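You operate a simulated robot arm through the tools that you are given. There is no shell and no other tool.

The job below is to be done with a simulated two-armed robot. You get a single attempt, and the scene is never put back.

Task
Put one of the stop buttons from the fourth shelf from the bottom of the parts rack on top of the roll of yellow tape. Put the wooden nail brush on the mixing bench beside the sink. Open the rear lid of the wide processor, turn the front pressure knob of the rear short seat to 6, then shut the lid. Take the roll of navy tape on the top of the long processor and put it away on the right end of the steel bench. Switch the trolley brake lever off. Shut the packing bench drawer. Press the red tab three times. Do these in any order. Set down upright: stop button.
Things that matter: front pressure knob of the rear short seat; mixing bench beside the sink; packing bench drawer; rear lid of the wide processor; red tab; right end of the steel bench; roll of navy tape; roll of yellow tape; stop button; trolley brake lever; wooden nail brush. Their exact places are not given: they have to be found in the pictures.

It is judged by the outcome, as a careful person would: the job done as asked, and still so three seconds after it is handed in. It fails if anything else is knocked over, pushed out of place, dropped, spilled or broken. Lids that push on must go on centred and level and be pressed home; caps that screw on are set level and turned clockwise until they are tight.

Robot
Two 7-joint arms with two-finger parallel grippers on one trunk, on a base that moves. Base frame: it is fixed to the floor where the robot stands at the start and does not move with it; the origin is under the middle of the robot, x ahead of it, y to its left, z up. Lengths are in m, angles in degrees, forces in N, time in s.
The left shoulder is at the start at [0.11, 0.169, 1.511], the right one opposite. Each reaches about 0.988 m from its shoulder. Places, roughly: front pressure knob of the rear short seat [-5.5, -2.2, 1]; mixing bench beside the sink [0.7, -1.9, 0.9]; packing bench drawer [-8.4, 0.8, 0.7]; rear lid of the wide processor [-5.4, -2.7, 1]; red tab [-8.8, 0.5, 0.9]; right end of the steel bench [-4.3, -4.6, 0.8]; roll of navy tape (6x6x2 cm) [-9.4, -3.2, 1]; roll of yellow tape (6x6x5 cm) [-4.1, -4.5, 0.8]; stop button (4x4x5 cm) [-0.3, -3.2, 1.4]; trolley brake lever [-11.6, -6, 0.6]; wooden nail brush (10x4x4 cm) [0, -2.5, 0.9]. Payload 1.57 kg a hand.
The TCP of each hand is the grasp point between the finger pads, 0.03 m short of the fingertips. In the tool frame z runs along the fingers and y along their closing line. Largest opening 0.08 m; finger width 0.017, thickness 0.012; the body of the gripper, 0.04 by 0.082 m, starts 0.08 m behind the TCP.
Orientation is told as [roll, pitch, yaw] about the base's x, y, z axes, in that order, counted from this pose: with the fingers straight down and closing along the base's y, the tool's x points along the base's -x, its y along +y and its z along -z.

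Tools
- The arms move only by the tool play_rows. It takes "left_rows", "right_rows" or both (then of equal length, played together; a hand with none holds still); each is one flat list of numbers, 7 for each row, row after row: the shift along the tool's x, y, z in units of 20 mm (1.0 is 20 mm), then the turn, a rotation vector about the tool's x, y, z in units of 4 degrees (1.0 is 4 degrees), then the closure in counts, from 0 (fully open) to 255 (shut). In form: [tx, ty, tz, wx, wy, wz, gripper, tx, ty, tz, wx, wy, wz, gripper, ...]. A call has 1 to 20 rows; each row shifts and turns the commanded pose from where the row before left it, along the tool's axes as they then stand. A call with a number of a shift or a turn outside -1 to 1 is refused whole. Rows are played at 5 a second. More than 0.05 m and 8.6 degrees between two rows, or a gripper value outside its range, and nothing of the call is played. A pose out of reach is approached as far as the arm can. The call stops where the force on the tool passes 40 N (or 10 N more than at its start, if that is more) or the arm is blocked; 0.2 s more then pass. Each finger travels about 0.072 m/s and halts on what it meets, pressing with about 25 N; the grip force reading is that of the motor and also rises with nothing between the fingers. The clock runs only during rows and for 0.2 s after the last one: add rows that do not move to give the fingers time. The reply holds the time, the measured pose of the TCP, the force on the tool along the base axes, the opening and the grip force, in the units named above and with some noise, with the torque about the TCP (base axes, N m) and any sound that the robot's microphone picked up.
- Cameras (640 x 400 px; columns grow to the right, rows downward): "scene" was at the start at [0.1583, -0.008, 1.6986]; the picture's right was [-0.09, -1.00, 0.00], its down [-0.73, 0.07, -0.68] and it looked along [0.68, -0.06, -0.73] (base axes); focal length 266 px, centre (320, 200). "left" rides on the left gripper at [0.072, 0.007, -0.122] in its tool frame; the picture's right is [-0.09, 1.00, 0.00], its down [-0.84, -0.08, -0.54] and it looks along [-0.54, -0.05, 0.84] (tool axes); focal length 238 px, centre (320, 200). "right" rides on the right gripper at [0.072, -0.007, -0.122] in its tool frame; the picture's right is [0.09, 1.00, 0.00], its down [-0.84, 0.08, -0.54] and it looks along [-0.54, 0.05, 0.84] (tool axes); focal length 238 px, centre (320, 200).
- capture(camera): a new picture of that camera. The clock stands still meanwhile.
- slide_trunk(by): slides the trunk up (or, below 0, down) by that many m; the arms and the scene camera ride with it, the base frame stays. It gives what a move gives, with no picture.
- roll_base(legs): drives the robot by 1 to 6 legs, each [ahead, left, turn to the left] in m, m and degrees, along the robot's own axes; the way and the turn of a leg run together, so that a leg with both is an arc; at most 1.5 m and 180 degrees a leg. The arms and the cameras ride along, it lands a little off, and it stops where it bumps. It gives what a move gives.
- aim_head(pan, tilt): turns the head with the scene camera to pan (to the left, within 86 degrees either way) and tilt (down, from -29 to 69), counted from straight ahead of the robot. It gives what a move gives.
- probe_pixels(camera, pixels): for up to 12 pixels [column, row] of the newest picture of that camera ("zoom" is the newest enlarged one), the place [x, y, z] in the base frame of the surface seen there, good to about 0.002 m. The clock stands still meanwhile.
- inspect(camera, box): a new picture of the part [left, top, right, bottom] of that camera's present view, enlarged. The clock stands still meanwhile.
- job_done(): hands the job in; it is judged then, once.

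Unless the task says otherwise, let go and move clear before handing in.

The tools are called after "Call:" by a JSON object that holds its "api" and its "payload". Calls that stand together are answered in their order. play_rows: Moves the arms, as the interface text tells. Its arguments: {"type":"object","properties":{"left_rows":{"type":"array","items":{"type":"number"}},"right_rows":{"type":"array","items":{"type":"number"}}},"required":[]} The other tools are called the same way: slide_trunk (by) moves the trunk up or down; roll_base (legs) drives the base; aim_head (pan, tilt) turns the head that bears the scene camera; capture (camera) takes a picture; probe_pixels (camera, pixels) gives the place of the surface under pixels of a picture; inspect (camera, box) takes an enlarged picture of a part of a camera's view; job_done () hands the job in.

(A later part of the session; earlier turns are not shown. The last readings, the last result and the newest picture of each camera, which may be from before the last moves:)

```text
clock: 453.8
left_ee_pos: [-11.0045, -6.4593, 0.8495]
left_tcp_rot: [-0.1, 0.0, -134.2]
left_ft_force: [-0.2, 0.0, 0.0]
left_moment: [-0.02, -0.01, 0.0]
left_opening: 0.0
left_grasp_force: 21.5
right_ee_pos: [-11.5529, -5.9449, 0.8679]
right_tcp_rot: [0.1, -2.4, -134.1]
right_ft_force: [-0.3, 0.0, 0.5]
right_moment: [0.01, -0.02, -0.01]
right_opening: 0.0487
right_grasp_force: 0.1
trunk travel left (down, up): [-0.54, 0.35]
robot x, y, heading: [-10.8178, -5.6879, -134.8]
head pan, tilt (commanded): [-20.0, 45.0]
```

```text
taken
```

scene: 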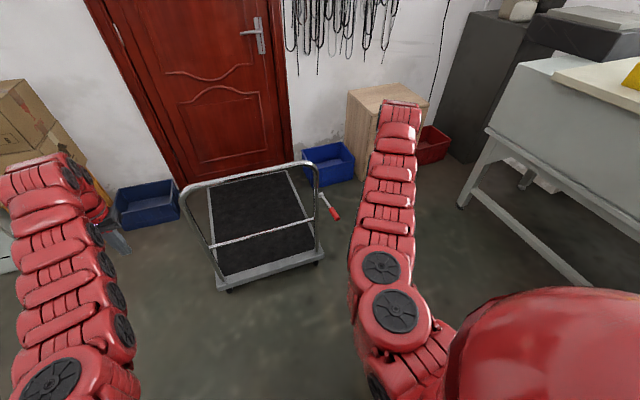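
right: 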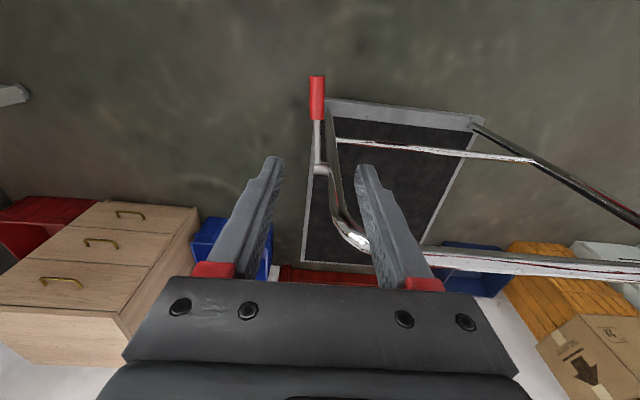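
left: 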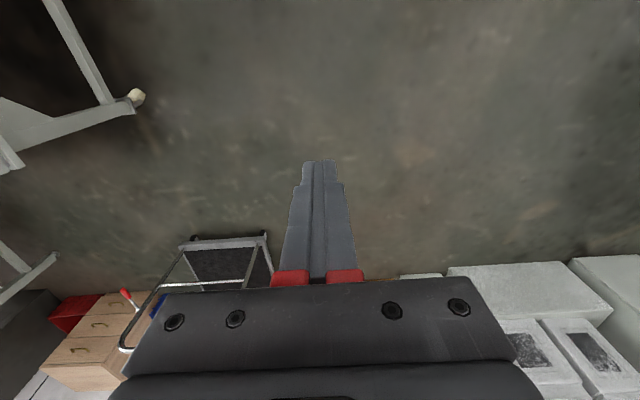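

The hand is over the red grip ((317,95) in view). I'll lower the trunk 0.2 m and check again.

Call:
{"api": "slide_trunk", "payload": {"by": -0.2}}

Call:
{"api": "capture", "payload": {"camera": "right"}}

Call:
{"api": "capture", "payload": {"camera": "scene"}}

```text
clock: 456.0
left_ee_pos: [-11.0045, -6.4598, 0.651]
left_tcp_rot: [-0.1, -0.1, -134.2]
left_ft_force: [-0.5, 0.1, -0.2]
left_moment: [-0.01, 0.05, 0.01]
left_opening: 0.0
left_grasp_force: 21.1
right_ee_pos: [-11.5535, -5.9441, 0.6673]
right_tcp_rot: [0.1, -2.4, -134.3]
right_ft_force: [-0.4, 0.5, 0.3]
right_moment: [0.04, 0.01, 0.0]
right_opening: 0.0484
right_grasp_force: 0.1
trunk travel left (down, up): [-0.34, 0.55]
robot x, y, heading: [-10.8148, -5.6905, -134.6]
head pan, tilt (commanded): [-20.0, 45.0]
```

```text
taken
```

right: 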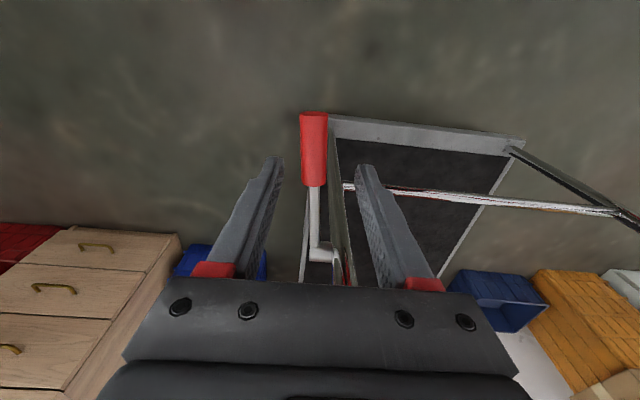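

```text
taken
```

scene: 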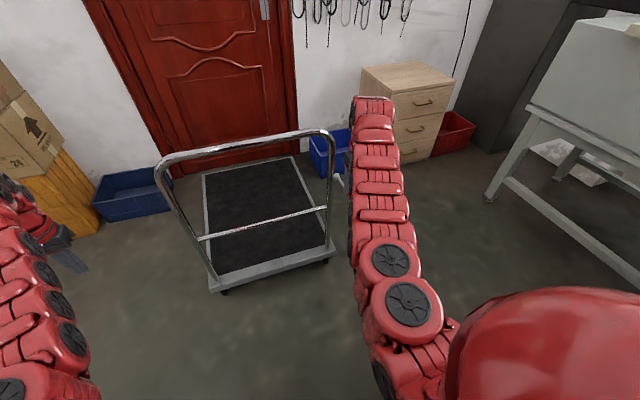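

The red grip (314,150) lies between the fingers. I'll lower 6.2 cm and close on it.

Call:
{"api": "play_rows", "payload": {"right_rows": [0, -0.1, 0.8, 0, 0, 0, 100, 0, 0, 0.8, 0, 0, 0, 100, 0, 0, 0.8, 0, 0, 0, 100, 0, 0, 0.7, 0, 0, 0, 100, 0, 0, 0, 0, 0, 0, 255, 0, 0, 0, 0, 0, 0, 255, 0, 0, 0, 0, 0, 0, 255, 0, 0, 0, 0, 0, 0, 255]}}

Call:
{"api": "capture", "payload": {"camera": "right"}}

```text
clock: 457.8
left_ee_pos: [-11.0053, -6.4595, 0.6504]
left_tcp_rot: [0.0, -0.1, -134.2]
left_ft_force: [0.0, -0.5, 0.4]
left_moment: [0.0, -0.01, -0.02]
left_opening: 0.0001
left_grasp_force: 21.0
right_ee_pos: [-11.5584, -5.9425, 0.6068]
right_tcp_rot: [0.1, -2.4, -134.3]
right_ft_force: [-11.9, 10.4, 0.9]
right_moment: [0.08, 0.4, 0.41]
right_opening: 0.0244
right_grasp_force: 24.9
trunk travel left (down, up): [-0.34, 0.55]
robot x, y, heading: [-10.8164, -5.6929, -135.0]
head pan, tilt (commanded): [-20.0, 45.0]
```

```text
taken
```

right: 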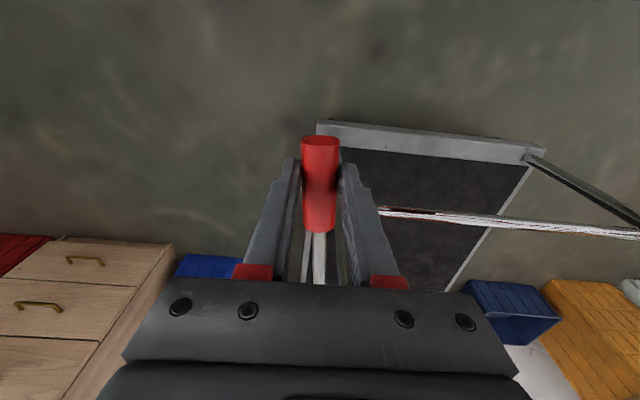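

The grip is held (24 mm) with some side load. I'll ease that, then test moving it up 1 cm.

Call:
{"api": "play_rows", "payload": {"right_rows": [0, -0.15, 0, 0, 0, 0, 255, 0, 0, -0.15, 0, 0, 0, 255, 0, 0, -0.15, 0, 0, 0, 255, 0, 0, -0.2, 0, 0, 0, 255, 0, 0, 0, 0, 0, 0, 255]}}

Call:
{"api": "capture", "payload": {"camera": "right"}}

```text
clock: 459.0
left_ee_pos: [-11.0047, -6.4597, 0.6507]
left_tcp_rot: [0.0, 0.1, -134.2]
left_ft_force: [-0.3, 0.0, 0.0]
left_moment: [0.01, 0.0, 0.01]
left_opening: 0.0
left_grasp_force: 21.4
right_ee_pos: [-11.5578, -5.9419, 0.6148]
right_tcp_rot: [0.2, -2.4, -134.2]
right_ft_force: [-3.4, 6.9, -0.1]
right_moment: [0.66, -0.4, 0.47]
right_opening: 0.0244
right_grasp_force: 25.2
trunk travel left (down, up): [-0.34, 0.55]
robot x, y, heading: [-10.8102, -5.6877, -135.2]
head pan, tilt (commanded): [-20.0, 45.0]
```

```text
taken
```

right: 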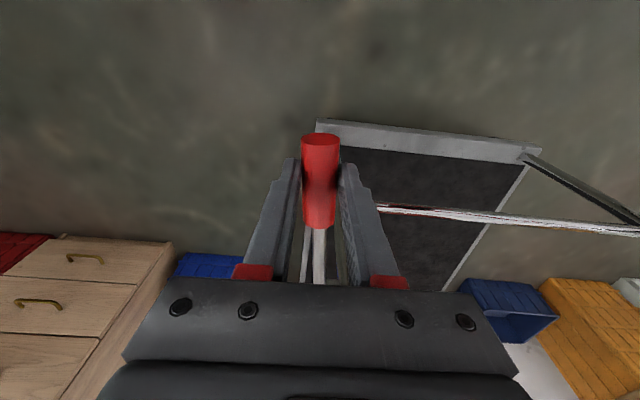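

The lever rises freely with the hand (no vertical load). I'll follow its arc up to about 30° and watch the force.

Call:
{"api": "play_rows", "payload": {"right_rows": [-0.06, 0, -0.36, 0, 0, 0, 255, -0.08, 0, -0.36, 0, 0, 0, 255, -0.1, 0, -0.36, 0, 0, 0, 255, -0.12, 0, -0.36, 0, 0, 0, 255, -0.14, 0, -0.36, 0, 0, 0, 255, -0.16, 0, -0.36, 0, 0, 0, 255, 0, 0, 0, 0, 0, 0, 255]}}

Call:
{"api": "capture", "payload": {"camera": "right"}}

Call:
{"api": "capture", "payload": {"camera": "scene"}}

```text
clock: 460.6
left_ee_pos: [-11.0041, -6.4603, 0.6502]
left_tcp_rot: [-0.1, -0.1, -134.3]
left_ft_force: [-0.5, 0.0, 0.0]
left_moment: [-0.05, 0.03, 0.01]
left_opening: 0.0
left_grasp_force: 21.9
right_ee_pos: [-11.5649, -5.9521, 0.6595]
right_tcp_rot: [0.1, -2.4, -134.2]
right_ft_force: [1.3, -2.4, -0.5]
right_moment: [0.32, -0.43, 0.48]
right_opening: 0.0247
right_grasp_force: 25.1
trunk travel left (down, up): [-0.34, 0.55]
robot x, y, heading: [-10.8146, -5.6888, -134.8]
head pan, tilt (commanded): [-20.0, 45.0]
```

```text
taken
```

right: 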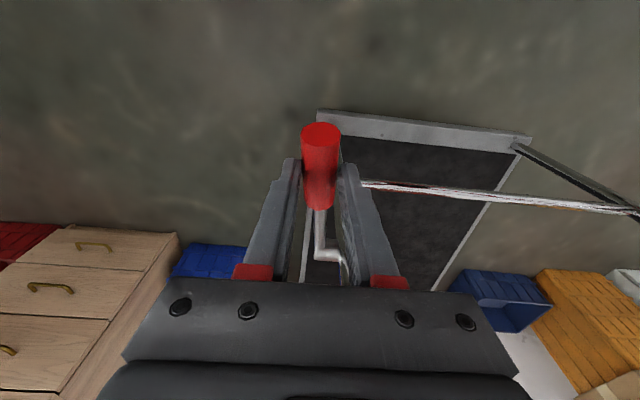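

```text
taken
```

scene: 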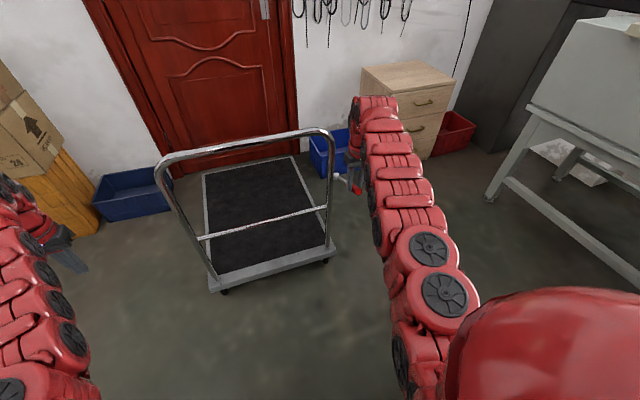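

The lever turns upward freely. To learn its range, I'll bring it back down to level and a little below, watching for a stop.

Call:
{"api": "play_rows", "payload": {"right_rows": [0.16, 0, 0.36, 0, 0, 0, 255, 0.14, 0, 0.36, 0, 0, 0, 255, 0.12, 0, 0.36, 0, 0, 0, 255, 0.1, 0, 0.36, 0, 0, 0, 255, 0.08, 0, 0.36, 0, 0, 0, 255, 0.06, 0, 0.36, 0, 0, 0, 255, 0, 0, 0.3, 0, 0, 0, 255, 0, 0, 0.3, 0, 0, 0, 255, 0, 0, 0.25, 0, 0, 0, 255, 0, 0, 0.25, 0, 0, 0, 255, 0, 0, 0, 0, 0, 0, 255]}}

Call:
{"api": "capture", "payload": {"camera": "right"}}

```text
clock: 463.0
left_ee_pos: [-11.0026, -6.4593, 0.6497]
left_tcp_rot: [-0.2, -0.1, -134.1]
left_ft_force: [0.2, 0.8, 0.3]
left_moment: [0.01, 0.06, -0.02]
left_opening: 0.0
left_grasp_force: 20.8
right_ee_pos: [-11.559, -5.9437, 0.5961]
right_tcp_rot: [0.0, -2.4, -134.2]
right_ft_force: [5.6, -0.9, 15.7]
right_moment: [0.07, -0.1, 0.47]
right_opening: 0.0243
right_grasp_force: 25.1
trunk travel left (down, up): [-0.34, 0.55]
robot x, y, heading: [-10.8169, -5.6919, -134.9]
head pan, tilt (commanded): [-20.0, 45.0]
```

```text
taken
```

right: 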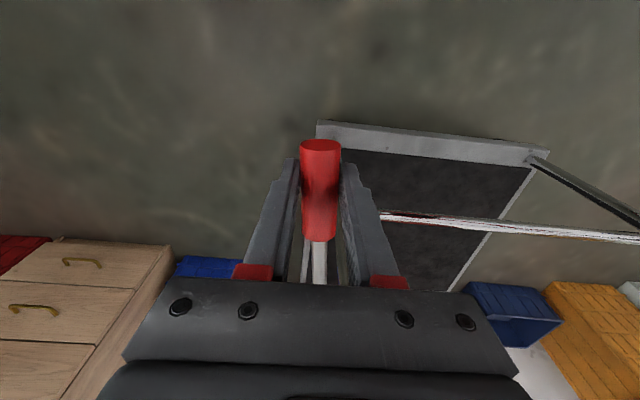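

Going below level meets a stop (16 N), so the lever's range is upward from level: off is up. I'll carry it up along its arc, leaning the hand back toward me, first to about 60°.

Call:
{"api": "play_rows", "payload": {"right_rows": [-0.128, 0, -0.414, 0, -0.375, 0, 255, -0.128, 0, -0.414, 0, -0.375, 0, 255, -0.128, 0, -0.414, 0, -0.375, 0, 255, -0.128, 0, -0.414, 0, -0.375, 0, 255, -0.128, 0, -0.414, 0, -0.375, 0, 255, -0.128, 0, -0.414, 0, -0.375, 0, 255, -0.128, 0, -0.414, 0, -0.375, 0, 255, -0.128, 0, -0.414, 0, -0.375, 0, 255, -0.396, 0, -0.202, 0, -0.5, 0, 255, -0.396, 0, -0.202, 0, -0.5, 0, 255, -0.396, 0, -0.202, 0, -0.5, 0, 255, -0.396, 0, -0.202, 0, -0.5, 0, 255, -0.396, 0, -0.202, 0, -0.5, 0, 255, -0.396, 0, -0.202, 0, -0.5, 0, 255, 0, 0, 0, 0, 0, 0, 255]}}

Call:
{"api": "capture", "payload": {"camera": "right"}}

Call:
{"api": "capture", "payload": {"camera": "scene"}}

```text
clock: 466.2
left_ee_pos: [-11.0047, -6.4589, 0.6499]
left_tcp_rot: [-0.1, 0.0, -134.2]
left_ft_force: [1.2, -0.7, 0.8]
left_moment: [0.0, -0.01, -0.02]
left_opening: 0.0002
left_grasp_force: 21.8
right_ee_pos: [-11.5916, -5.9788, 0.7001]
right_tcp_rot: [0.2, -26.5, -134.2]
right_ft_force: [0.5, 0.4, -0.7]
right_moment: [0.02, -0.03, -0.02]
right_opening: 0.0
right_grasp_force: 20.6
trunk travel left (down, up): [-0.34, 0.55]
robot x, y, heading: [-10.8132, -5.6897, -134.8]
head pan, tilt (commanded): [-20.0, 45.0]
```

```text
taken
```

right: 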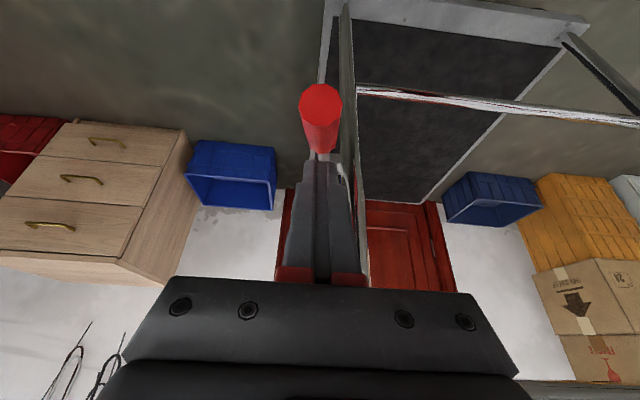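

```text
taken
```

scene: 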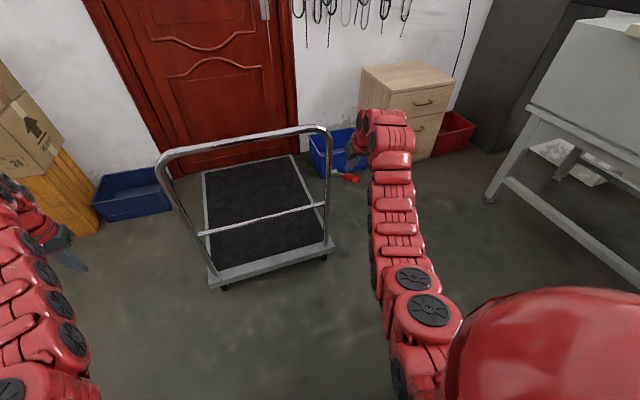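

The grip slipped off and the lever stayed part-way up. I'll probe its angle now.

Call:
{"api": "probe_pixels", "payload": {"camera": "right", "pixels": [[320, 100], [320, 125], [318, 145], [322, 152]]}}

Call:
{"api": "inspect", "payload": {"camera": "scene", "box": [310, 140, 400, 210]}}

Call:
{"api": "probe_pixels", "payload": {"camera": "zoom", "pixels": [[150, 240], [200, 255], [260, 270], [300, 275], [320, 280]]}}

```text
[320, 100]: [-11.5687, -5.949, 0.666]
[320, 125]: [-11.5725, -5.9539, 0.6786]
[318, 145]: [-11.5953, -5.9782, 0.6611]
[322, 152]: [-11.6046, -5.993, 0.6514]
```

```text
5.71 times, centred on (355, 175) of scene
```

zoom: 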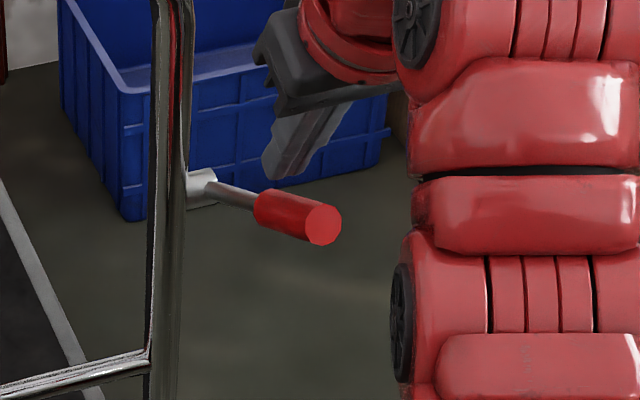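

```text
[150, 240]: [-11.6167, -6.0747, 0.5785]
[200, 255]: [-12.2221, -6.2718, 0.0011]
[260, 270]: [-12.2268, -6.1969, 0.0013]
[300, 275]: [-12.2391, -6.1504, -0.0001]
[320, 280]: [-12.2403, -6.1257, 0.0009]
```

The lever now stands at about 35°, perhaps at its upper stop. I'll reopen, regrip the red handle there, and feel whether it goes further.

Call:
{"api": "play_rows", "payload": {"right_rows": [0, 0, 0, 0, 0, 0, 100, 0, 0, 0, 0, 0, 0, 100, 0, 0, 0, 0, 0, 0, 100, 0.65, 0, 0.52, 0, 0, 0, 100, 0.65, 0, 0.52, 0, 0, 0, 100, 0.65, 0, 0.52, 0, 0, 0, 100, 0, 0, 0, 0, 0, 0, 100]}}

Call:
{"api": "capture", "payload": {"camera": "right"}}

```text
clock: 467.8
left_ee_pos: [-11.0045, -6.459, 0.6505]
left_tcp_rot: [0.0, 0.0, -134.1]
left_ft_force: [0.2, 0.0, -0.1]
left_moment: [-0.01, 0.0, 0.0]
left_opening: 0.0001
left_grasp_force: 21.0
right_ee_pos: [-11.5775, -5.9637, 0.6549]
right_tcp_rot: [0.1, -26.4, -134.3]
right_ft_force: [-0.6, -0.7, -0.3]
right_moment: [0.0, -0.02, -0.01]
right_opening: 0.0487
right_grasp_force: 0.1
trunk travel left (down, up): [-0.34, 0.55]
robot x, y, heading: [-10.8146, -5.6913, -134.7]
head pan, tilt (commanded): [-20.0, 45.0]
```

```text
taken
```

right: 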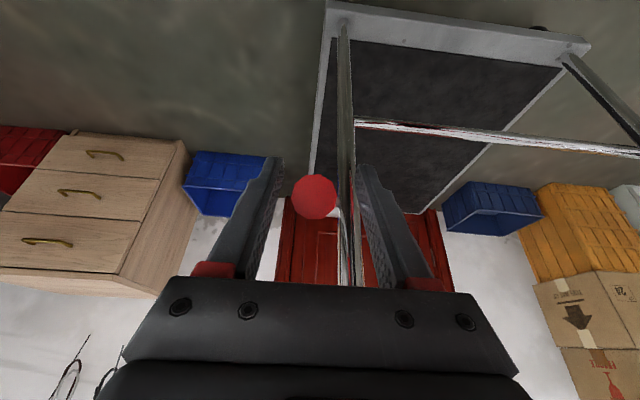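

The red grip end (313,197) sits between the fingers. I'll close and push it further up its arc in small steps.

Call:
{"api": "play_rows", "payload": {"right_rows": [0, 0, 0, 0, 0, 0, 255, 0, 0, 0, 0, 0, 0, 255, 0, 0, 0, 0, 0, 0, 255, 0, 0, 0, 0, 0, 0, 255]}}

Call:
{"api": "play_rows", "payload": {"right_rows": [-0.22, 0, -0.12, 0, 0, 0, 255, -0.22, 0, -0.12, 0, 0, 0, 255, 0, 0, 0, 0, 0, 0, 255]}}

Call:
{"api": "capture", "payload": {"camera": "right"}}

```text
clock: 468.8
left_ee_pos: [-11.0042, -6.459, 0.6499]
left_tcp_rot: [0.0, -0.1, -134.2]
left_ft_force: [-0.4, -0.1, -0.1]
left_moment: [0.0, 0.0, 0.01]
left_opening: 0.0001
left_grasp_force: 21.5
right_ee_pos: [-11.5787, -5.9613, 0.6559]
right_tcp_rot: [0.1, -26.4, -134.4]
right_ft_force: [-9.7, 12.4, 1.2]
right_moment: [-0.41, -0.18, 0.66]
right_opening: 0.0253
right_grasp_force: 25.3
trunk travel left (down, up): [-0.34, 0.55]
robot x, y, heading: [-10.8137, -5.6943, -135.0]
head pan, tilt (commanded): [-20.0, 45.0]
```

```text
clock: 469.6
left_ee_pos: [-11.0052, -6.4596, 0.6487]
left_tcp_rot: [0.1, 0.1, -134.1]
left_ft_force: [0.3, 0.5, 0.2]
left_moment: [0.01, -0.02, 0.04]
left_opening: 0.0
left_grasp_force: 21.1
right_ee_pos: [-11.5828, -5.9679, 0.6626]
right_tcp_rot: [0.2, -26.2, -134.3]
right_ft_force: [-6.7, 6.9, 1.0]
right_moment: [0.23, -0.8, 0.68]
right_opening: 0.0257
right_grasp_force: 25.0
trunk travel left (down, up): [-0.34, 0.55]
robot x, y, heading: [-10.815, -5.6903, -134.9]
head pan, tilt (commanded): [-20.0, 45.0]
```

```text
taken
```

right: 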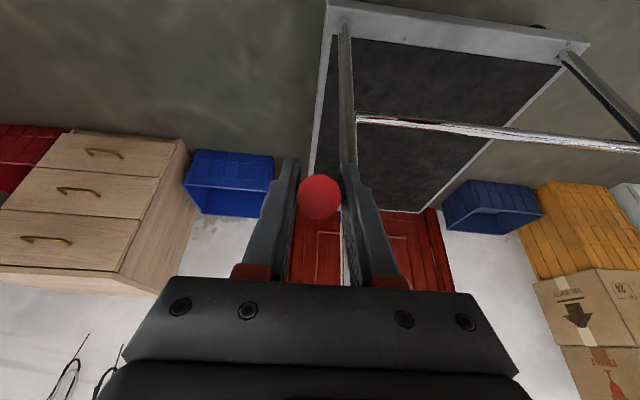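

It still moves easily (θ≈42°). I'll continue along the arc in small steps until it meets its stop.

Call:
{"api": "play_rows", "payload": {"right_rows": [-0.24, 0, -0.065, 0, 0, 0, 255, -0.24, 0, -0.065, 0, 0, 0, 255, -0.24, 0, -0.065, 0, 0, 0, 255, -0.24, 0, -0.065, 0, 0, 0, 255, 0, 0, 0, 0, 0, 0, 255]}}

Call:
{"api": "capture", "payload": {"camera": "right"}}

Call:
{"api": "inspect", "payload": {"camera": "scene", "box": [310, 130, 400, 210]}}

```text
clock: 470.8
left_ee_pos: [-11.006, -6.4603, 0.6492]
left_tcp_rot: [0.0, 0.1, -134.3]
left_ft_force: [0.1, 0.3, -0.6]
left_moment: [0.0, -0.02, 0.01]
left_opening: 0.0001
left_grasp_force: 21.2
right_ee_pos: [-11.5917, -5.9766, 0.6767]
right_tcp_rot: [0.2, -26.3, -134.1]
right_ft_force: [-4.0, 3.8, -0.4]
right_moment: [0.26, -0.9, 0.76]
right_opening: 0.0257
right_grasp_force: 24.9
trunk travel left (down, up): [-0.34, 0.55]
robot x, y, heading: [-10.8133, -5.6891, -135.0]
head pan, tilt (commanded): [-20.0, 45.0]
```

```text
taken
```

right: 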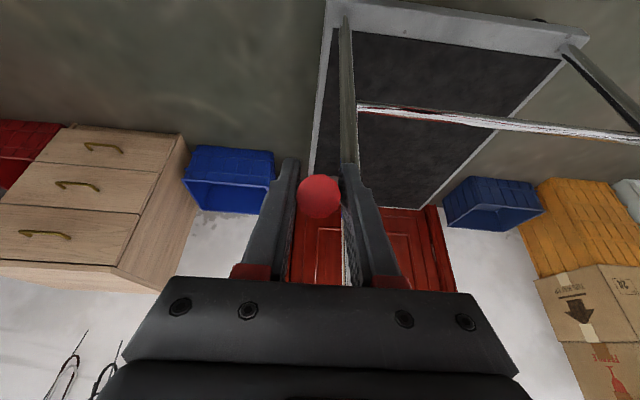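

```text
5.00 times, centred on (355, 170) of scene
```

zoom: 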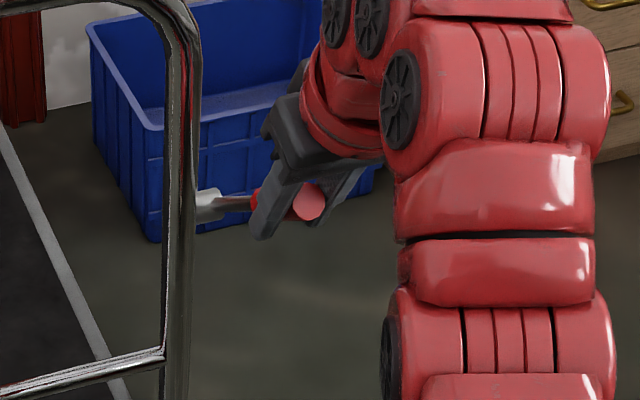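

The lever is near 54° and still turning freely. I'll continue to about 70°.

Call:
{"api": "play_rows", "payload": {"right_rows": [-0.243, 0, 0.014, 0, 0, 0, 255, -0.243, 0, 0.014, 0, 0, 0, 255, -0.243, 0, 0.014, 0, 0, 0, 255, -0.243, 0, 0.014, 0, 0, 0, 255, -0.243, 0, 0.014, 0, 0, 0, 255, 0, 0, 0, 0, 0, 0, 255]}}

Call:
{"api": "capture", "payload": {"camera": "right"}}

```text
clock: 472.2
left_ee_pos: [-11.0053, -6.4595, 0.6495]
left_tcp_rot: [0.0, 0.0, -134.2]
left_ft_force: [-0.1, 0.0, -0.1]
left_moment: [-0.01, 0.0, 0.0]
left_opening: 0.0
left_grasp_force: 21.2
right_ee_pos: [-11.6088, -5.9925, 0.6862]
right_tcp_rot: [0.2, -26.3, -134.2]
right_ft_force: [-4.8, 5.8, 0.3]
right_moment: [0.12, -0.95, 0.77]
right_opening: 0.0262
right_grasp_force: 24.8
trunk travel left (down, up): [-0.34, 0.55]
robot x, y, heading: [-10.8174, -5.6911, -134.8]
head pan, tilt (commanded): [-20.0, 45.0]
```

```text
taken
```

right: 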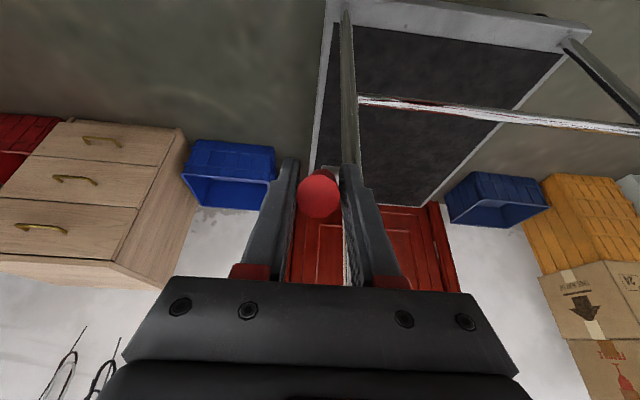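

At about 71° with no stop yet. I'll go on to upright.

Call:
{"api": "play_rows", "payload": {"right_rows": [-0.2325, 0, 0.065, 0, 0, 0, 255, -0.2325, 0, 0.065, 0, 0, 0, 255, -0.2325, 0, 0.065, 0, 0, 0, 255, -0.2325, 0, 0.065, 0, 0, 0, 255, -0.2325, 0, 0.065, 0, 0, 0, 255, -0.2325, 0, 0.065, 0, 0, 0, 255, 0, 0, 0, 0, 0, 0, 255]}}

Call:
{"api": "capture", "payload": {"camera": "right"}}

Call:
{"api": "capture", "payload": {"camera": "scene"}}

```text
clock: 473.8
left_ee_pos: [-11.0056, -6.4586, 0.6509]
left_tcp_rot: [0.0, 0.0, -134.3]
left_ft_force: [0.1, -0.3, 0.1]
left_moment: [0.03, -0.02, 0.0]
left_opening: 0.0
left_grasp_force: 21.0
right_ee_pos: [-11.6303, -6.0138, 0.691]
right_tcp_rot: [0.2, -26.2, -134.3]
right_ft_force: [-7.7, 10.6, -0.7]
right_moment: [0.11, -0.98, 0.8]
right_opening: 0.0267
right_grasp_force: 25.5
trunk travel left (down, up): [-0.34, 0.55]
robot x, y, heading: [-10.8135, -5.6903, -135.1]
head pan, tilt (commanded): [-20.0, 45.0]
```

```text
taken
```

right: 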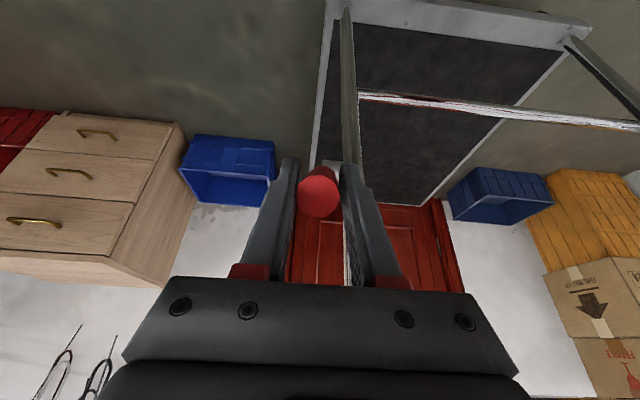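

```text
taken
```

scene: 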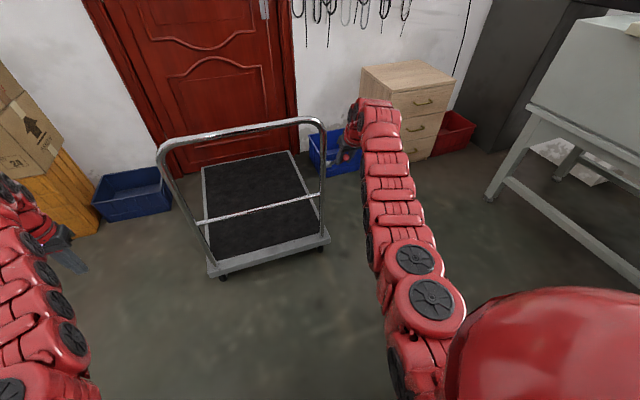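

The trolley itself looks slightly shifted ((330,240) vs (333,248) before), so I may have pushed it. I'll probe the trolley and lever positions before anything else.

Call:
{"api": "probe_pixels", "payload": {"camera": "scene", "pixels": [[212, 272], [328, 242], [270, 258], [210, 262], [322, 235], [205, 165], [290, 152], [165, 160]]}}

Call:
{"api": "inspect", "payload": {"camera": "scene", "box": [290, 110, 390, 200]}}

Call:
{"api": "probe_pixels", "payload": {"camera": "right", "pixels": [[345, 20], [335, 10], [318, 195], [325, 170], [570, 30], [350, 100]]}}

```text
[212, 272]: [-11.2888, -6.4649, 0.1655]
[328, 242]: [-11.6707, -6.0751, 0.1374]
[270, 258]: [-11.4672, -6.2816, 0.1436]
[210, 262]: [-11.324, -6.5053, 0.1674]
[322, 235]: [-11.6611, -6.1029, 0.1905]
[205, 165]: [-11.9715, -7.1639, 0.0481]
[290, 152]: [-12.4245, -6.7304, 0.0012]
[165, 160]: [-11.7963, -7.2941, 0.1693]
```

```text
4.44 times, centred on (340, 155) of scene
```

zoom: 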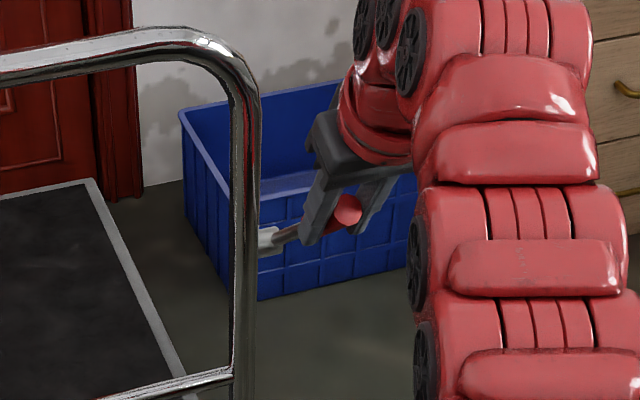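

```text
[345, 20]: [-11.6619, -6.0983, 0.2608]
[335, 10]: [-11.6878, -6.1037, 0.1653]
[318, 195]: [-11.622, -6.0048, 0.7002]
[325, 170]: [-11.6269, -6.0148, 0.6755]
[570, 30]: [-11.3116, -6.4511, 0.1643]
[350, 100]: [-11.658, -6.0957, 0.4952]
```

The trolley has rolled about 6 cm away (+u): with the lever up its brake is released, and I kept pushing. The lever itself stands near 52°. I'll test with a small straight-up push whether that is its upper stop.

Call:
{"api": "play_rows", "payload": {"right_rows": [-0.09, 0, -0.18, 0, 0, 0, 255, -0.09, 0, -0.18, 0, 0, 0, 255, 0, 0, 0, 0, 0, 0, 255]}}

Call:
{"api": "probe_pixels", "payload": {"camera": "scene", "pixels": [[240, 200]]}}

Call:
{"api": "capture", "payload": {"camera": "right"}}

```text
clock: 474.6
left_ee_pos: [-11.0054, -6.4592, 0.6499]
left_tcp_rot: [0.0, 0.0, -134.2]
left_ft_force: [-0.4, 0.4, 0.3]
left_moment: [-0.02, 0.02, 0.02]
left_opening: 0.0001
left_grasp_force: 21.0
right_ee_pos: [-11.6295, -6.0148, 0.6996]
right_tcp_rot: [0.2, -26.5, -134.2]
right_ft_force: [-3.9, 6.2, -6.5]
right_moment: [-0.07, -0.99, 0.79]
right_opening: 0.0269
right_grasp_force: 25.1
trunk travel left (down, up): [-0.34, 0.55]
robot x, y, heading: [-10.8127, -5.6897, -135.1]
head pan, tilt (commanded): [-20.0, 45.0]
```

```text
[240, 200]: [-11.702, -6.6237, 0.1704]
```

```text
taken
```

right: 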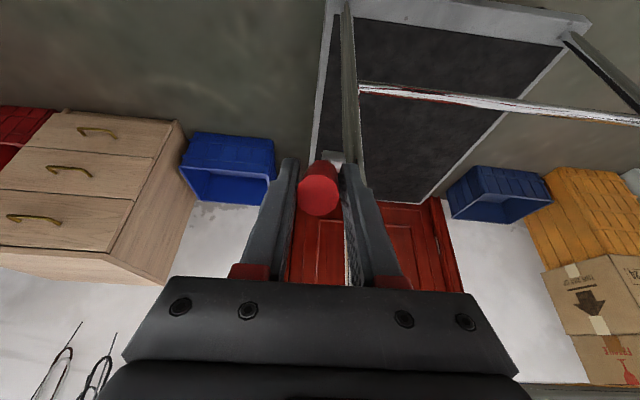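

The straight push loads up (6.5 N), so the lever is at its upper stop: off. I'll release it and withdraw the hand up and back.

Call:
{"api": "play_rows", "payload": {"right_rows": [0, 0, 0, 0, 0, 0, 120, 0, 0, 0, 0, 0, 0, 60, 0, 0, 0, 0, 0, 0, 60, 0, 0, -0.6, 0, 0, 0, 60, 0, 0, -0.8, 0, 0, 0, 60, 0, 0, -1, 0, 0, 0, 60, 0, 0, -1, 0, 0, 0, 60, 0, 0, -1, 0, 0, 0, 60, 0, 0, -1, 0, 0, 0, 60]}}

Call:
{"api": "capture", "payload": {"camera": "right"}}

Call:
{"api": "capture", "payload": {"camera": "scene"}}

```text
clock: 476.6
left_ee_pos: [-11.0043, -6.4598, 0.6505]
left_tcp_rot: [-0.1, -0.1, -134.2]
left_ft_force: [0.2, 0.0, -0.1]
left_moment: [0.01, 0.0, -0.01]
left_opening: 0.0
left_grasp_force: 21.1
right_ee_pos: [-11.5942, -5.9783, 0.7959]
right_tcp_rot: [0.1, -26.4, -134.4]
right_ft_force: [0.9, 0.7, -0.5]
right_moment: [0.02, 0.01, -0.01]
right_opening: 0.0612
right_grasp_force: 0.1
trunk travel left (down, up): [-0.34, 0.55]
robot x, y, heading: [-10.8165, -5.6903, -134.8]
head pan, tilt (commanded): [-20.0, 45.0]
```

```text
taken
```

right: 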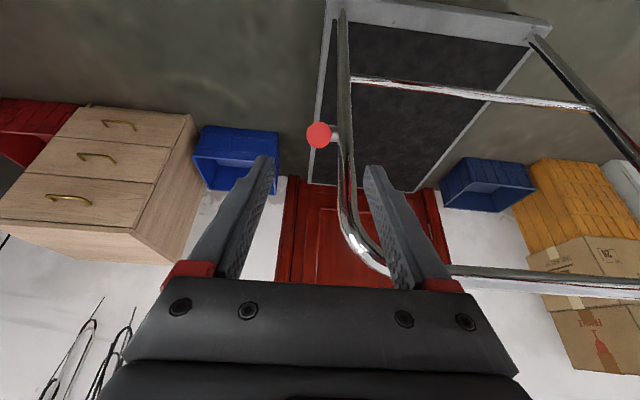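

```text
taken
```

scene: 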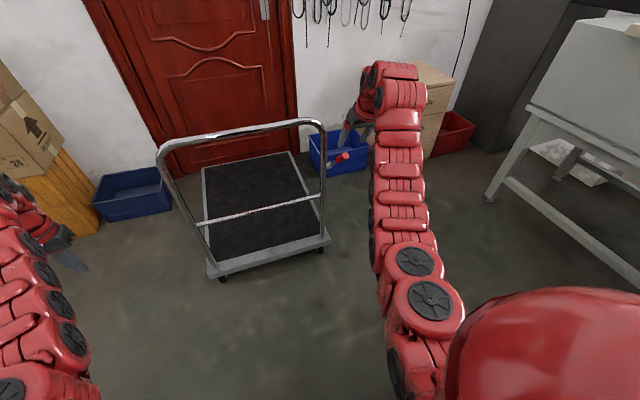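

I'll measure the lever and trolley again now that the hand is off.

Call:
{"api": "inspect", "payload": {"camera": "scene", "box": [290, 110, 390, 200]}}

Call:
{"api": "probe_pixels", "payload": {"camera": "zoom", "pixels": [[270, 237], [300, 228], [330, 218], [345, 210], [245, 240], [240, 100], [240, 330]]}}

Call:
{"api": "probe_pixels", "payload": {"camera": "right", "pixels": [[318, 135], [335, 137], [345, 137], [345, 100], [350, 225], [430, 270], [343, 40], [600, 100]]}}

```text
4.44 times, centred on (340, 155) of scene
```

zoom: 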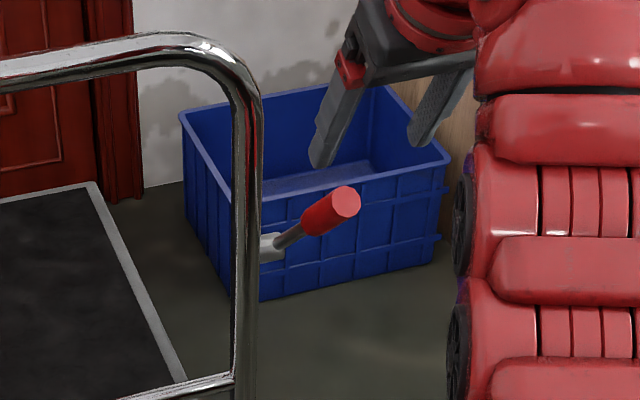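

```text
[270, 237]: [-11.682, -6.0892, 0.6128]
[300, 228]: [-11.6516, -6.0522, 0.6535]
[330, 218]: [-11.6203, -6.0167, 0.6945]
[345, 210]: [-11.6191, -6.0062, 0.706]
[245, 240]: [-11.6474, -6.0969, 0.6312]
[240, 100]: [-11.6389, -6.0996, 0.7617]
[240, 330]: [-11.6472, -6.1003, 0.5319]
```

```text
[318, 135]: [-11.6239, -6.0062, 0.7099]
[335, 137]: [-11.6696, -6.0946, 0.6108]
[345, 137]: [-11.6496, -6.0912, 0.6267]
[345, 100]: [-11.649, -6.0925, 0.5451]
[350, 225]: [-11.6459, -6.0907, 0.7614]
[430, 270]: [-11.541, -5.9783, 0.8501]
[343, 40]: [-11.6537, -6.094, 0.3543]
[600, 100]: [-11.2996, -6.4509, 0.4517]
```

The lever stands at about 47° (up = off). The trolley has rolled about 5.5 cm from where it stood, so I'll draw it back by its hoop. First I'll raise the trunk, set the right hand upright and move it toward the middle of the hoop.

Call:
{"api": "slide_trunk", "payload": {"by": 0.12}}

Call:
{"api": "play_rows", "payload": {"right_rows": [0.5, 0, 0, 0, 0.9, 0, 255, 0.5, 0, 0, 0, 0.9, 0, 255, 0.5, 0, 0, 0, 0.9, 0, 255, 0.5, 0, 0, 0, 0.9, 0, 255, 0.5, 0, 0, 0, 0.9, 0, 255, 0.5, 0, 0, 0, 0.9, 0, 255, 0.5, 0, 0, 0, 0.9, 0, 255, 0, 1, 0, 0, 0.3, 0, 255, 0, 1, 0, 0, 0, 0, 255, 0, 1, 0, 0, 0, 0, 255, 0, 1, 0, 0, 0, 0, 255, 0, 1, 0, 0, 0, 0, 255, 0, 1, 0, 0, 0, 0, 255, 0, 1, 0, 0, 0, 0, 255, 0, 1, 0, 0, 0, 0, 255, 0, 1, 0, 0, 0, 0, 255, 0, 1, 0, 0, 0, 0, 255]}}

Call:
{"api": "capture", "payload": {"camera": "scene"}}

Call:
{"api": "capture", "payload": {"camera": "right"}}

```text
clock: 478.1
left_ee_pos: [-11.0049, -6.4606, 0.7704]
left_tcp_rot: [-0.1, -0.1, -134.2]
left_ft_force: [-0.8, 0.1, 0.3]
left_moment: [-0.01, -0.03, 0.01]
left_opening: 0.0
left_grasp_force: 21.6
right_ee_pos: [-11.5942, -5.9793, 0.9142]
right_tcp_rot: [0.1, -26.5, -134.3]
right_ft_force: [1.5, -0.3, 0.5]
right_moment: [-0.04, 0.0, -0.03]
right_opening: 0.0611
right_grasp_force: 0.0
trunk travel left (down, up): [-0.46, 0.43]
robot x, y, heading: [-10.8133, -5.6881, -134.9]
head pan, tilt (commanded): [-20.0, 45.0]
```

```text
clock: 481.7
left_ee_pos: [-11.0044, -6.4584, 0.7699]
left_tcp_rot: [-0.1, 0.0, -134.2]
left_ft_force: [-0.5, 0.6, 0.3]
left_moment: [0.02, 0.02, -0.02]
left_opening: 0.0
left_grasp_force: 20.9
right_ee_pos: [-11.4036, -6.0704, 0.8962]
right_tcp_rot: [0.1, 0.0, -134.3]
right_ft_force: [-0.3, -0.8, 0.7]
right_moment: [-0.01, 0.01, 0.01]
right_opening: 0.0
right_grasp_force: 21.3
trunk travel left (down, up): [-0.46, 0.43]
robot x, y, heading: [-10.8122, -5.6926, -134.6]
head pan, tilt (commanded): [-20.0, 45.0]
```

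```text
taken
```

scene: 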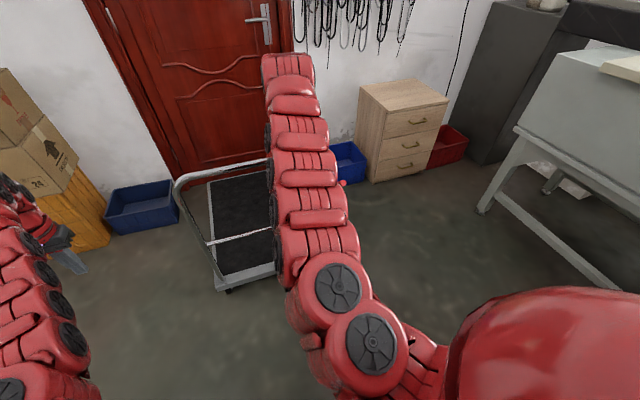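

```text
taken
```

right: 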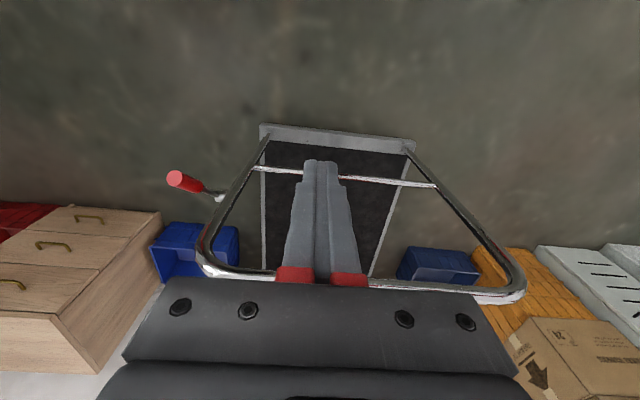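

The hand hangs before the hoop at v≈3.77. I'll shift 9 cm left to its middle and drive ahead 0.25 m so that the fingers pass over and behind the top bar.

Call:
{"api": "play_rows", "payload": {"right_rows": [0, 0.9, 0, 0, 0, 0, 255, 0, 0.9, 0, 0, 0, 0, 255, 0, 0.9, 0, 0, 0, 0, 255, 0, 0.9, 0, 0, 0, 0, 255, 0, 0.9, 0, 0, 0, 0, 255]}}

Call:
{"api": "roll_base", "payload": {"legs": [[0.25, 0, 0]]}}

Call:
{"api": "capture", "payload": {"camera": "right"}}

Call:
{"api": "capture", "payload": {"camera": "scene"}}

```text
clock: 482.9
left_ee_pos: [-11.0045, -6.4601, 0.769]
left_tcp_rot: [-0.2, 0.1, -134.2]
left_ft_force: [-0.6, 0.1, 0.5]
left_moment: [-0.01, -0.01, 0.01]
left_opening: 0.0002
left_grasp_force: 21.1
right_ee_pos: [-11.3379, -6.1336, 0.8984]
right_tcp_rot: [0.1, 0.0, -134.2]
right_ft_force: [-0.5, -0.1, 0.5]
right_moment: [-0.01, 0.04, 0.03]
right_opening: 0.0001
right_grasp_force: 21.2
trunk travel left (down, up): [-0.46, 0.43]
robot x, y, heading: [-10.8087, -5.6907, -134.6]
head pan, tilt (commanded): [-20.0, 45.0]
```

```text
clock: 484.7
left_ee_pos: [-11.1777, -6.6372, 0.7693]
left_tcp_rot: [-0.1, 0.0, -134.0]
left_ft_force: [-0.3, 0.0, 0.1]
left_moment: [0.02, -0.02, -0.01]
left_opening: 0.0002
left_grasp_force: 21.0
right_ee_pos: [-11.5142, -6.3123, 0.8977]
right_tcp_rot: [0.1, 0.2, -134.0]
right_ft_force: [0.1, 0.2, 0.0]
right_moment: [0.01, 0.0, 0.03]
right_opening: 0.0001
right_grasp_force: 21.5
trunk travel left (down, up): [-0.46, 0.43]
robot x, y, heading: [-10.9873, -5.8687, -134.8]
head pan, tilt (commanded): [-20.0, 45.0]
```

```text
taken
```

right: 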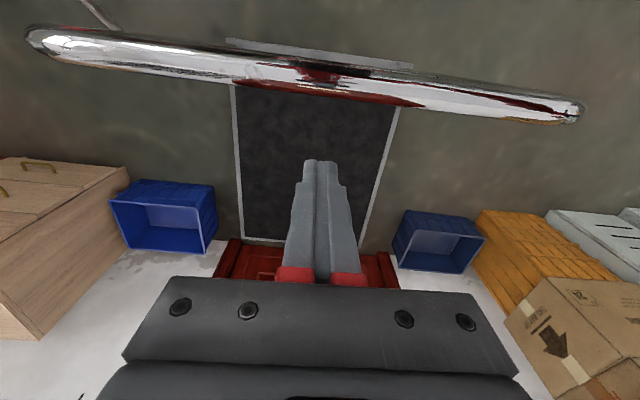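

```text
taken
```

scene: 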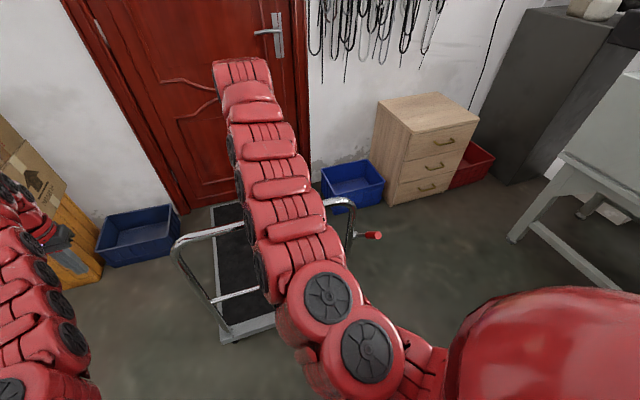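

The fingers are now beyond the bar (bar across row ~75). I'll probe the bar's line to know its place and slant.

Call:
{"api": "probe_pixels", "payload": {"camera": "right", "pixels": [[100, 50], [200, 62], [320, 75], [320, 65], [420, 88], [520, 105], [320, 85], [230, 45], [400, 65]]}}

```text
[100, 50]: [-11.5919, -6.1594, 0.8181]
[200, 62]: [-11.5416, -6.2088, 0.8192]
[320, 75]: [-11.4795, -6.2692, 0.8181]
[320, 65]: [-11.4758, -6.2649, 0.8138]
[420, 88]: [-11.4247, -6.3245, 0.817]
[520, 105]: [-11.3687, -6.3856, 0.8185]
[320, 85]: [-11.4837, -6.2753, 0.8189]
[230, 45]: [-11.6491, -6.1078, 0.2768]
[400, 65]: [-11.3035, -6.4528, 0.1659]
```

The bar is straight at u≈12.551 (top 0.819), versus about 12.495 originally. I'll lower the closed fingers behind it and draw it back slowly by about 5.5 cm.

Call:
{"api": "play_rows", "payload": {"right_rows": [0, 0, 0.9, 0, 0, 0, 255, 0, 0, 0.9, 0, 0, 0, 255, 0, 0, 0.9, 0, 0, 0, 255, 0, 0, 0.9, 0, 0, 0, 255, 0, 0, 0.9, 0, 0, 0, 255, 0, 0, 0.9, 0, 0, 0, 255, 0, 0, 0, 0, 0, 0, 255]}}

Call:
{"api": "play_rows", "payload": {"right_rows": [0.3, 0, 0, 0, 0, 0, 255, 0.3, 0, 0, 0, 0, 0, 255, 0.3, 0, 0, 0, 0, 0, 255, 0.3, 0, 0, 0, 0, 0, 255, 0.3, 0, 0, 0, 0, 0, 255, 0.3, 0, 0, 0, 0, 0, 255, 0.3, 0, 0, 0, 0, 0, 255, 0.3, 0, 0, 0, 0, 0, 255, 0.3, 0, 0, 0, 0, 0, 255, 0.3, 0, 0, 0, 0, 0, 255, 0, 0, 0, 0, 0, 0, 255, 0, 0, 0, 0, 0, 0, 255]}}

Call:
{"api": "capture", "payload": {"camera": "right"}}

Call:
{"api": "capture", "payload": {"camera": "scene"}}

```text
clock: 486.3
left_ee_pos: [-11.1773, -6.6354, 0.77]
left_tcp_rot: [-0.2, 0.0, -133.9]
left_ft_force: [-0.4, 0.3, 0.0]
left_moment: [-0.01, -0.04, -0.01]
left_opening: 0.0
left_grasp_force: 21.5
right_ee_pos: [-11.5143, -6.3103, 0.7892]
right_tcp_rot: [0.1, -0.1, -134.1]
right_ft_force: [-0.5, 0.5, 0.0]
right_moment: [0.03, 0.01, 0.01]
right_opening: 0.0001
right_grasp_force: 20.5
trunk travel left (down, up): [-0.46, 0.43]
robot x, y, heading: [-10.9894, -5.868, -135.0]
head pan, tilt (commanded): [-20.0, 45.0]
```

```text
clock: 488.9
left_ee_pos: [-11.1784, -6.636, 0.7693]
left_tcp_rot: [-0.1, 0.0, -134.0]
left_ft_force: [0.0, 0.1, 0.4]
left_moment: [0.01, -0.02, 0.0]
left_opening: 0.0
left_grasp_force: 21.4
right_ee_pos: [-11.4776, -6.2723, 0.789]
right_tcp_rot: [0.1, 0.1, -134.0]
right_ft_force: [-0.1, -0.1, 0.3]
right_moment: [-0.02, -0.05, -0.06]
right_opening: 0.0
right_grasp_force: 21.5
right hand out of reach, approached as far as the arm can: row 10
trunk travel left (down, up): [-0.46, 0.43]
robot x, y, heading: [-10.9903, -5.8672, -134.9]
head pan, tilt (commanded): [-20.0, 45.0]
```

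```text
taken
```

right: 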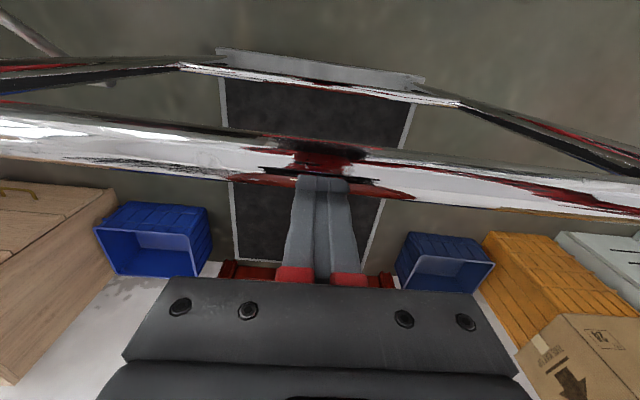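

```text
taken
```

scene: 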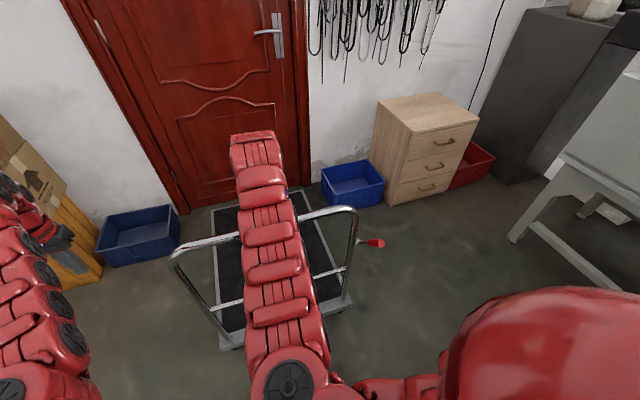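

The fingers have met the bar and drawn it a bit; the arm can't retract more. I'll probe the bar, then finish with the base.

Call:
{"api": "probe_pixels", "payload": {"camera": "right", "pixels": [[100, 135], [200, 148], [320, 150], [450, 165], [560, 185]]}}

```text
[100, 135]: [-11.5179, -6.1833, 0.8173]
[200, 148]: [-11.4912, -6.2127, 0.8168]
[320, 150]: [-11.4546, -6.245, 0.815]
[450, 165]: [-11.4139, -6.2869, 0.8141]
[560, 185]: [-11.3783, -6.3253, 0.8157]
```

The bar is now at u≈12.516. I'll wait a second to see if it still rolls.

Call:
{"api": "play_rows", "payload": {"right_rows": [0, 0, 0, 0, 0, 0, 255, 0, 0, 0, 0, 0, 0, 255, 0, 0, 0, 0, 0, 0, 255, 0, 0, 0, 0, 0, 0, 255, 0, 0, 0, 0, 0, 0, 255]}}

Call:
{"api": "capture", "payload": {"camera": "right"}}

Call:
{"api": "probe_pixels", "payload": {"camera": "right", "pixels": [[100, 135], [200, 148], [320, 150], [450, 165], [560, 185], [225, 60], [410, 85]]}}

```text
clock: 490.1
left_ee_pos: [-11.1787, -6.6362, 0.77]
left_tcp_rot: [-0.2, 0.0, -133.9]
left_ft_force: [-0.3, -0.2, -0.4]
left_moment: [0.0, -0.02, 0.02]
left_opening: 0.0
left_grasp_force: 21.3
right_ee_pos: [-11.4766, -6.2714, 0.7898]
right_tcp_rot: [0.1, 0.0, -133.9]
right_ft_force: [0.7, 0.5, 0.7]
right_moment: [0.01, 0.01, -0.01]
right_opening: 0.0
right_grasp_force: 21.0
trunk travel left (down, up): [-0.46, 0.43]
robot x, y, heading: [-10.9899, -5.8669, -134.6]
head pan, tilt (commanded): [-20.0, 45.0]
```

```text
taken
```

right: 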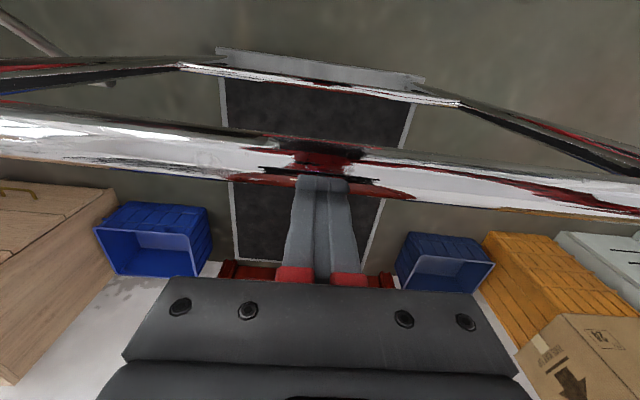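

```text
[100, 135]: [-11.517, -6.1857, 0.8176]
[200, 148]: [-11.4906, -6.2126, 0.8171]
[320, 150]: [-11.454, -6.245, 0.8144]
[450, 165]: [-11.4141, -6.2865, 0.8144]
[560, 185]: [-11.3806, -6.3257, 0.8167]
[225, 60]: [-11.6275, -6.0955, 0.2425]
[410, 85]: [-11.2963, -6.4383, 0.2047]
```

It's at rest near u≈12.52, needing ~2.5 cm more. I'll back the base 2.8 cm.

Call:
{"api": "roll_base", "payload": {"legs": [[-0.028, 0, 0]]}}

Call:
{"api": "capture", "payload": {"camera": "right"}}

Call:
{"api": "probe_pixels", "payload": {"camera": "right", "pixels": [[100, 135], [200, 148], [320, 150], [450, 165], [560, 185], [225, 60], [410, 85]]}}

```text
clock: 490.9
left_ee_pos: [-11.1586, -6.615, 0.7713]
left_tcp_rot: [0.0, -0.2, -134.1]
left_ft_force: [-0.2, 0.8, 0.9]
left_moment: [-0.04, 0.04, 0.02]
left_opening: 0.0
left_grasp_force: 21.3
right_ee_pos: [-11.4567, -6.2511, 0.7908]
right_tcp_rot: [0.1, 0.0, -134.1]
right_ft_force: [0.3, -0.1, 0.5]
right_moment: [-0.03, -0.01, -0.01]
right_opening: 0.0
right_grasp_force: 20.9
trunk travel left (down, up): [-0.46, 0.43]
robot x, y, heading: [-10.972, -5.8525, -135.0]
head pan, tilt (commanded): [-20.0, 45.0]
```

```text
taken
```

right: 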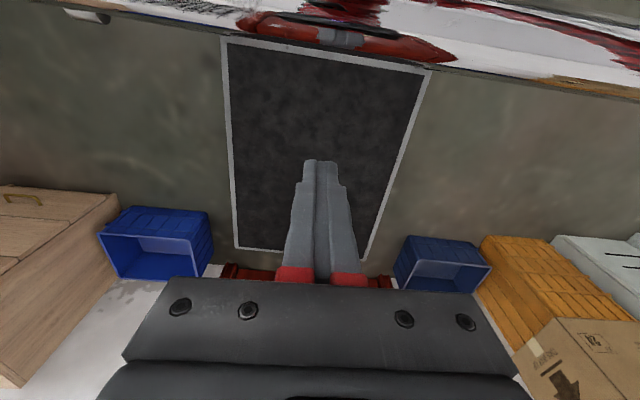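

```text
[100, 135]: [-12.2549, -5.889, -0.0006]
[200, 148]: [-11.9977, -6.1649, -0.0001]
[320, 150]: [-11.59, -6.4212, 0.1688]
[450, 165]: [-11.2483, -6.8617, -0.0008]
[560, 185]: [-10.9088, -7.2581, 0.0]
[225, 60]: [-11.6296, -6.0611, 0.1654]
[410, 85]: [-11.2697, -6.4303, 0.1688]
```

The bar now appears nearer to me at the picture's top; the trolley may have rolled a bit far. I'll probe it.

Call:
{"api": "probe_pixels", "payload": {"camera": "right", "pixels": [[200, 12], [320, 38], [440, 40], [560, 60], [300, 25], [230, 42], [425, 70], [600, 80]]}}

Call:
{"api": "capture", "payload": {"camera": "scene"}}

```text
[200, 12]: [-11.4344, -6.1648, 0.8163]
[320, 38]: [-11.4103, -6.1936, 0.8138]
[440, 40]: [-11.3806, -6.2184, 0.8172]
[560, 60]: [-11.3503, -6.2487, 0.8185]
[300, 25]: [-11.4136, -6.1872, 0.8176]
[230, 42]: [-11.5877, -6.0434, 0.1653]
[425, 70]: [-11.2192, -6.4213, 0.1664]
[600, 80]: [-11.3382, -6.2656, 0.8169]
```

```text
taken
```

scene: 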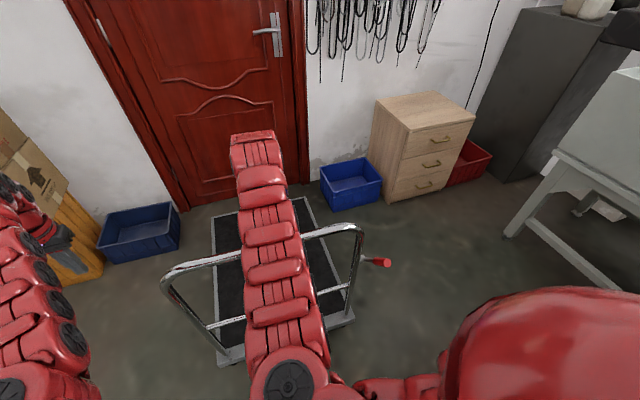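

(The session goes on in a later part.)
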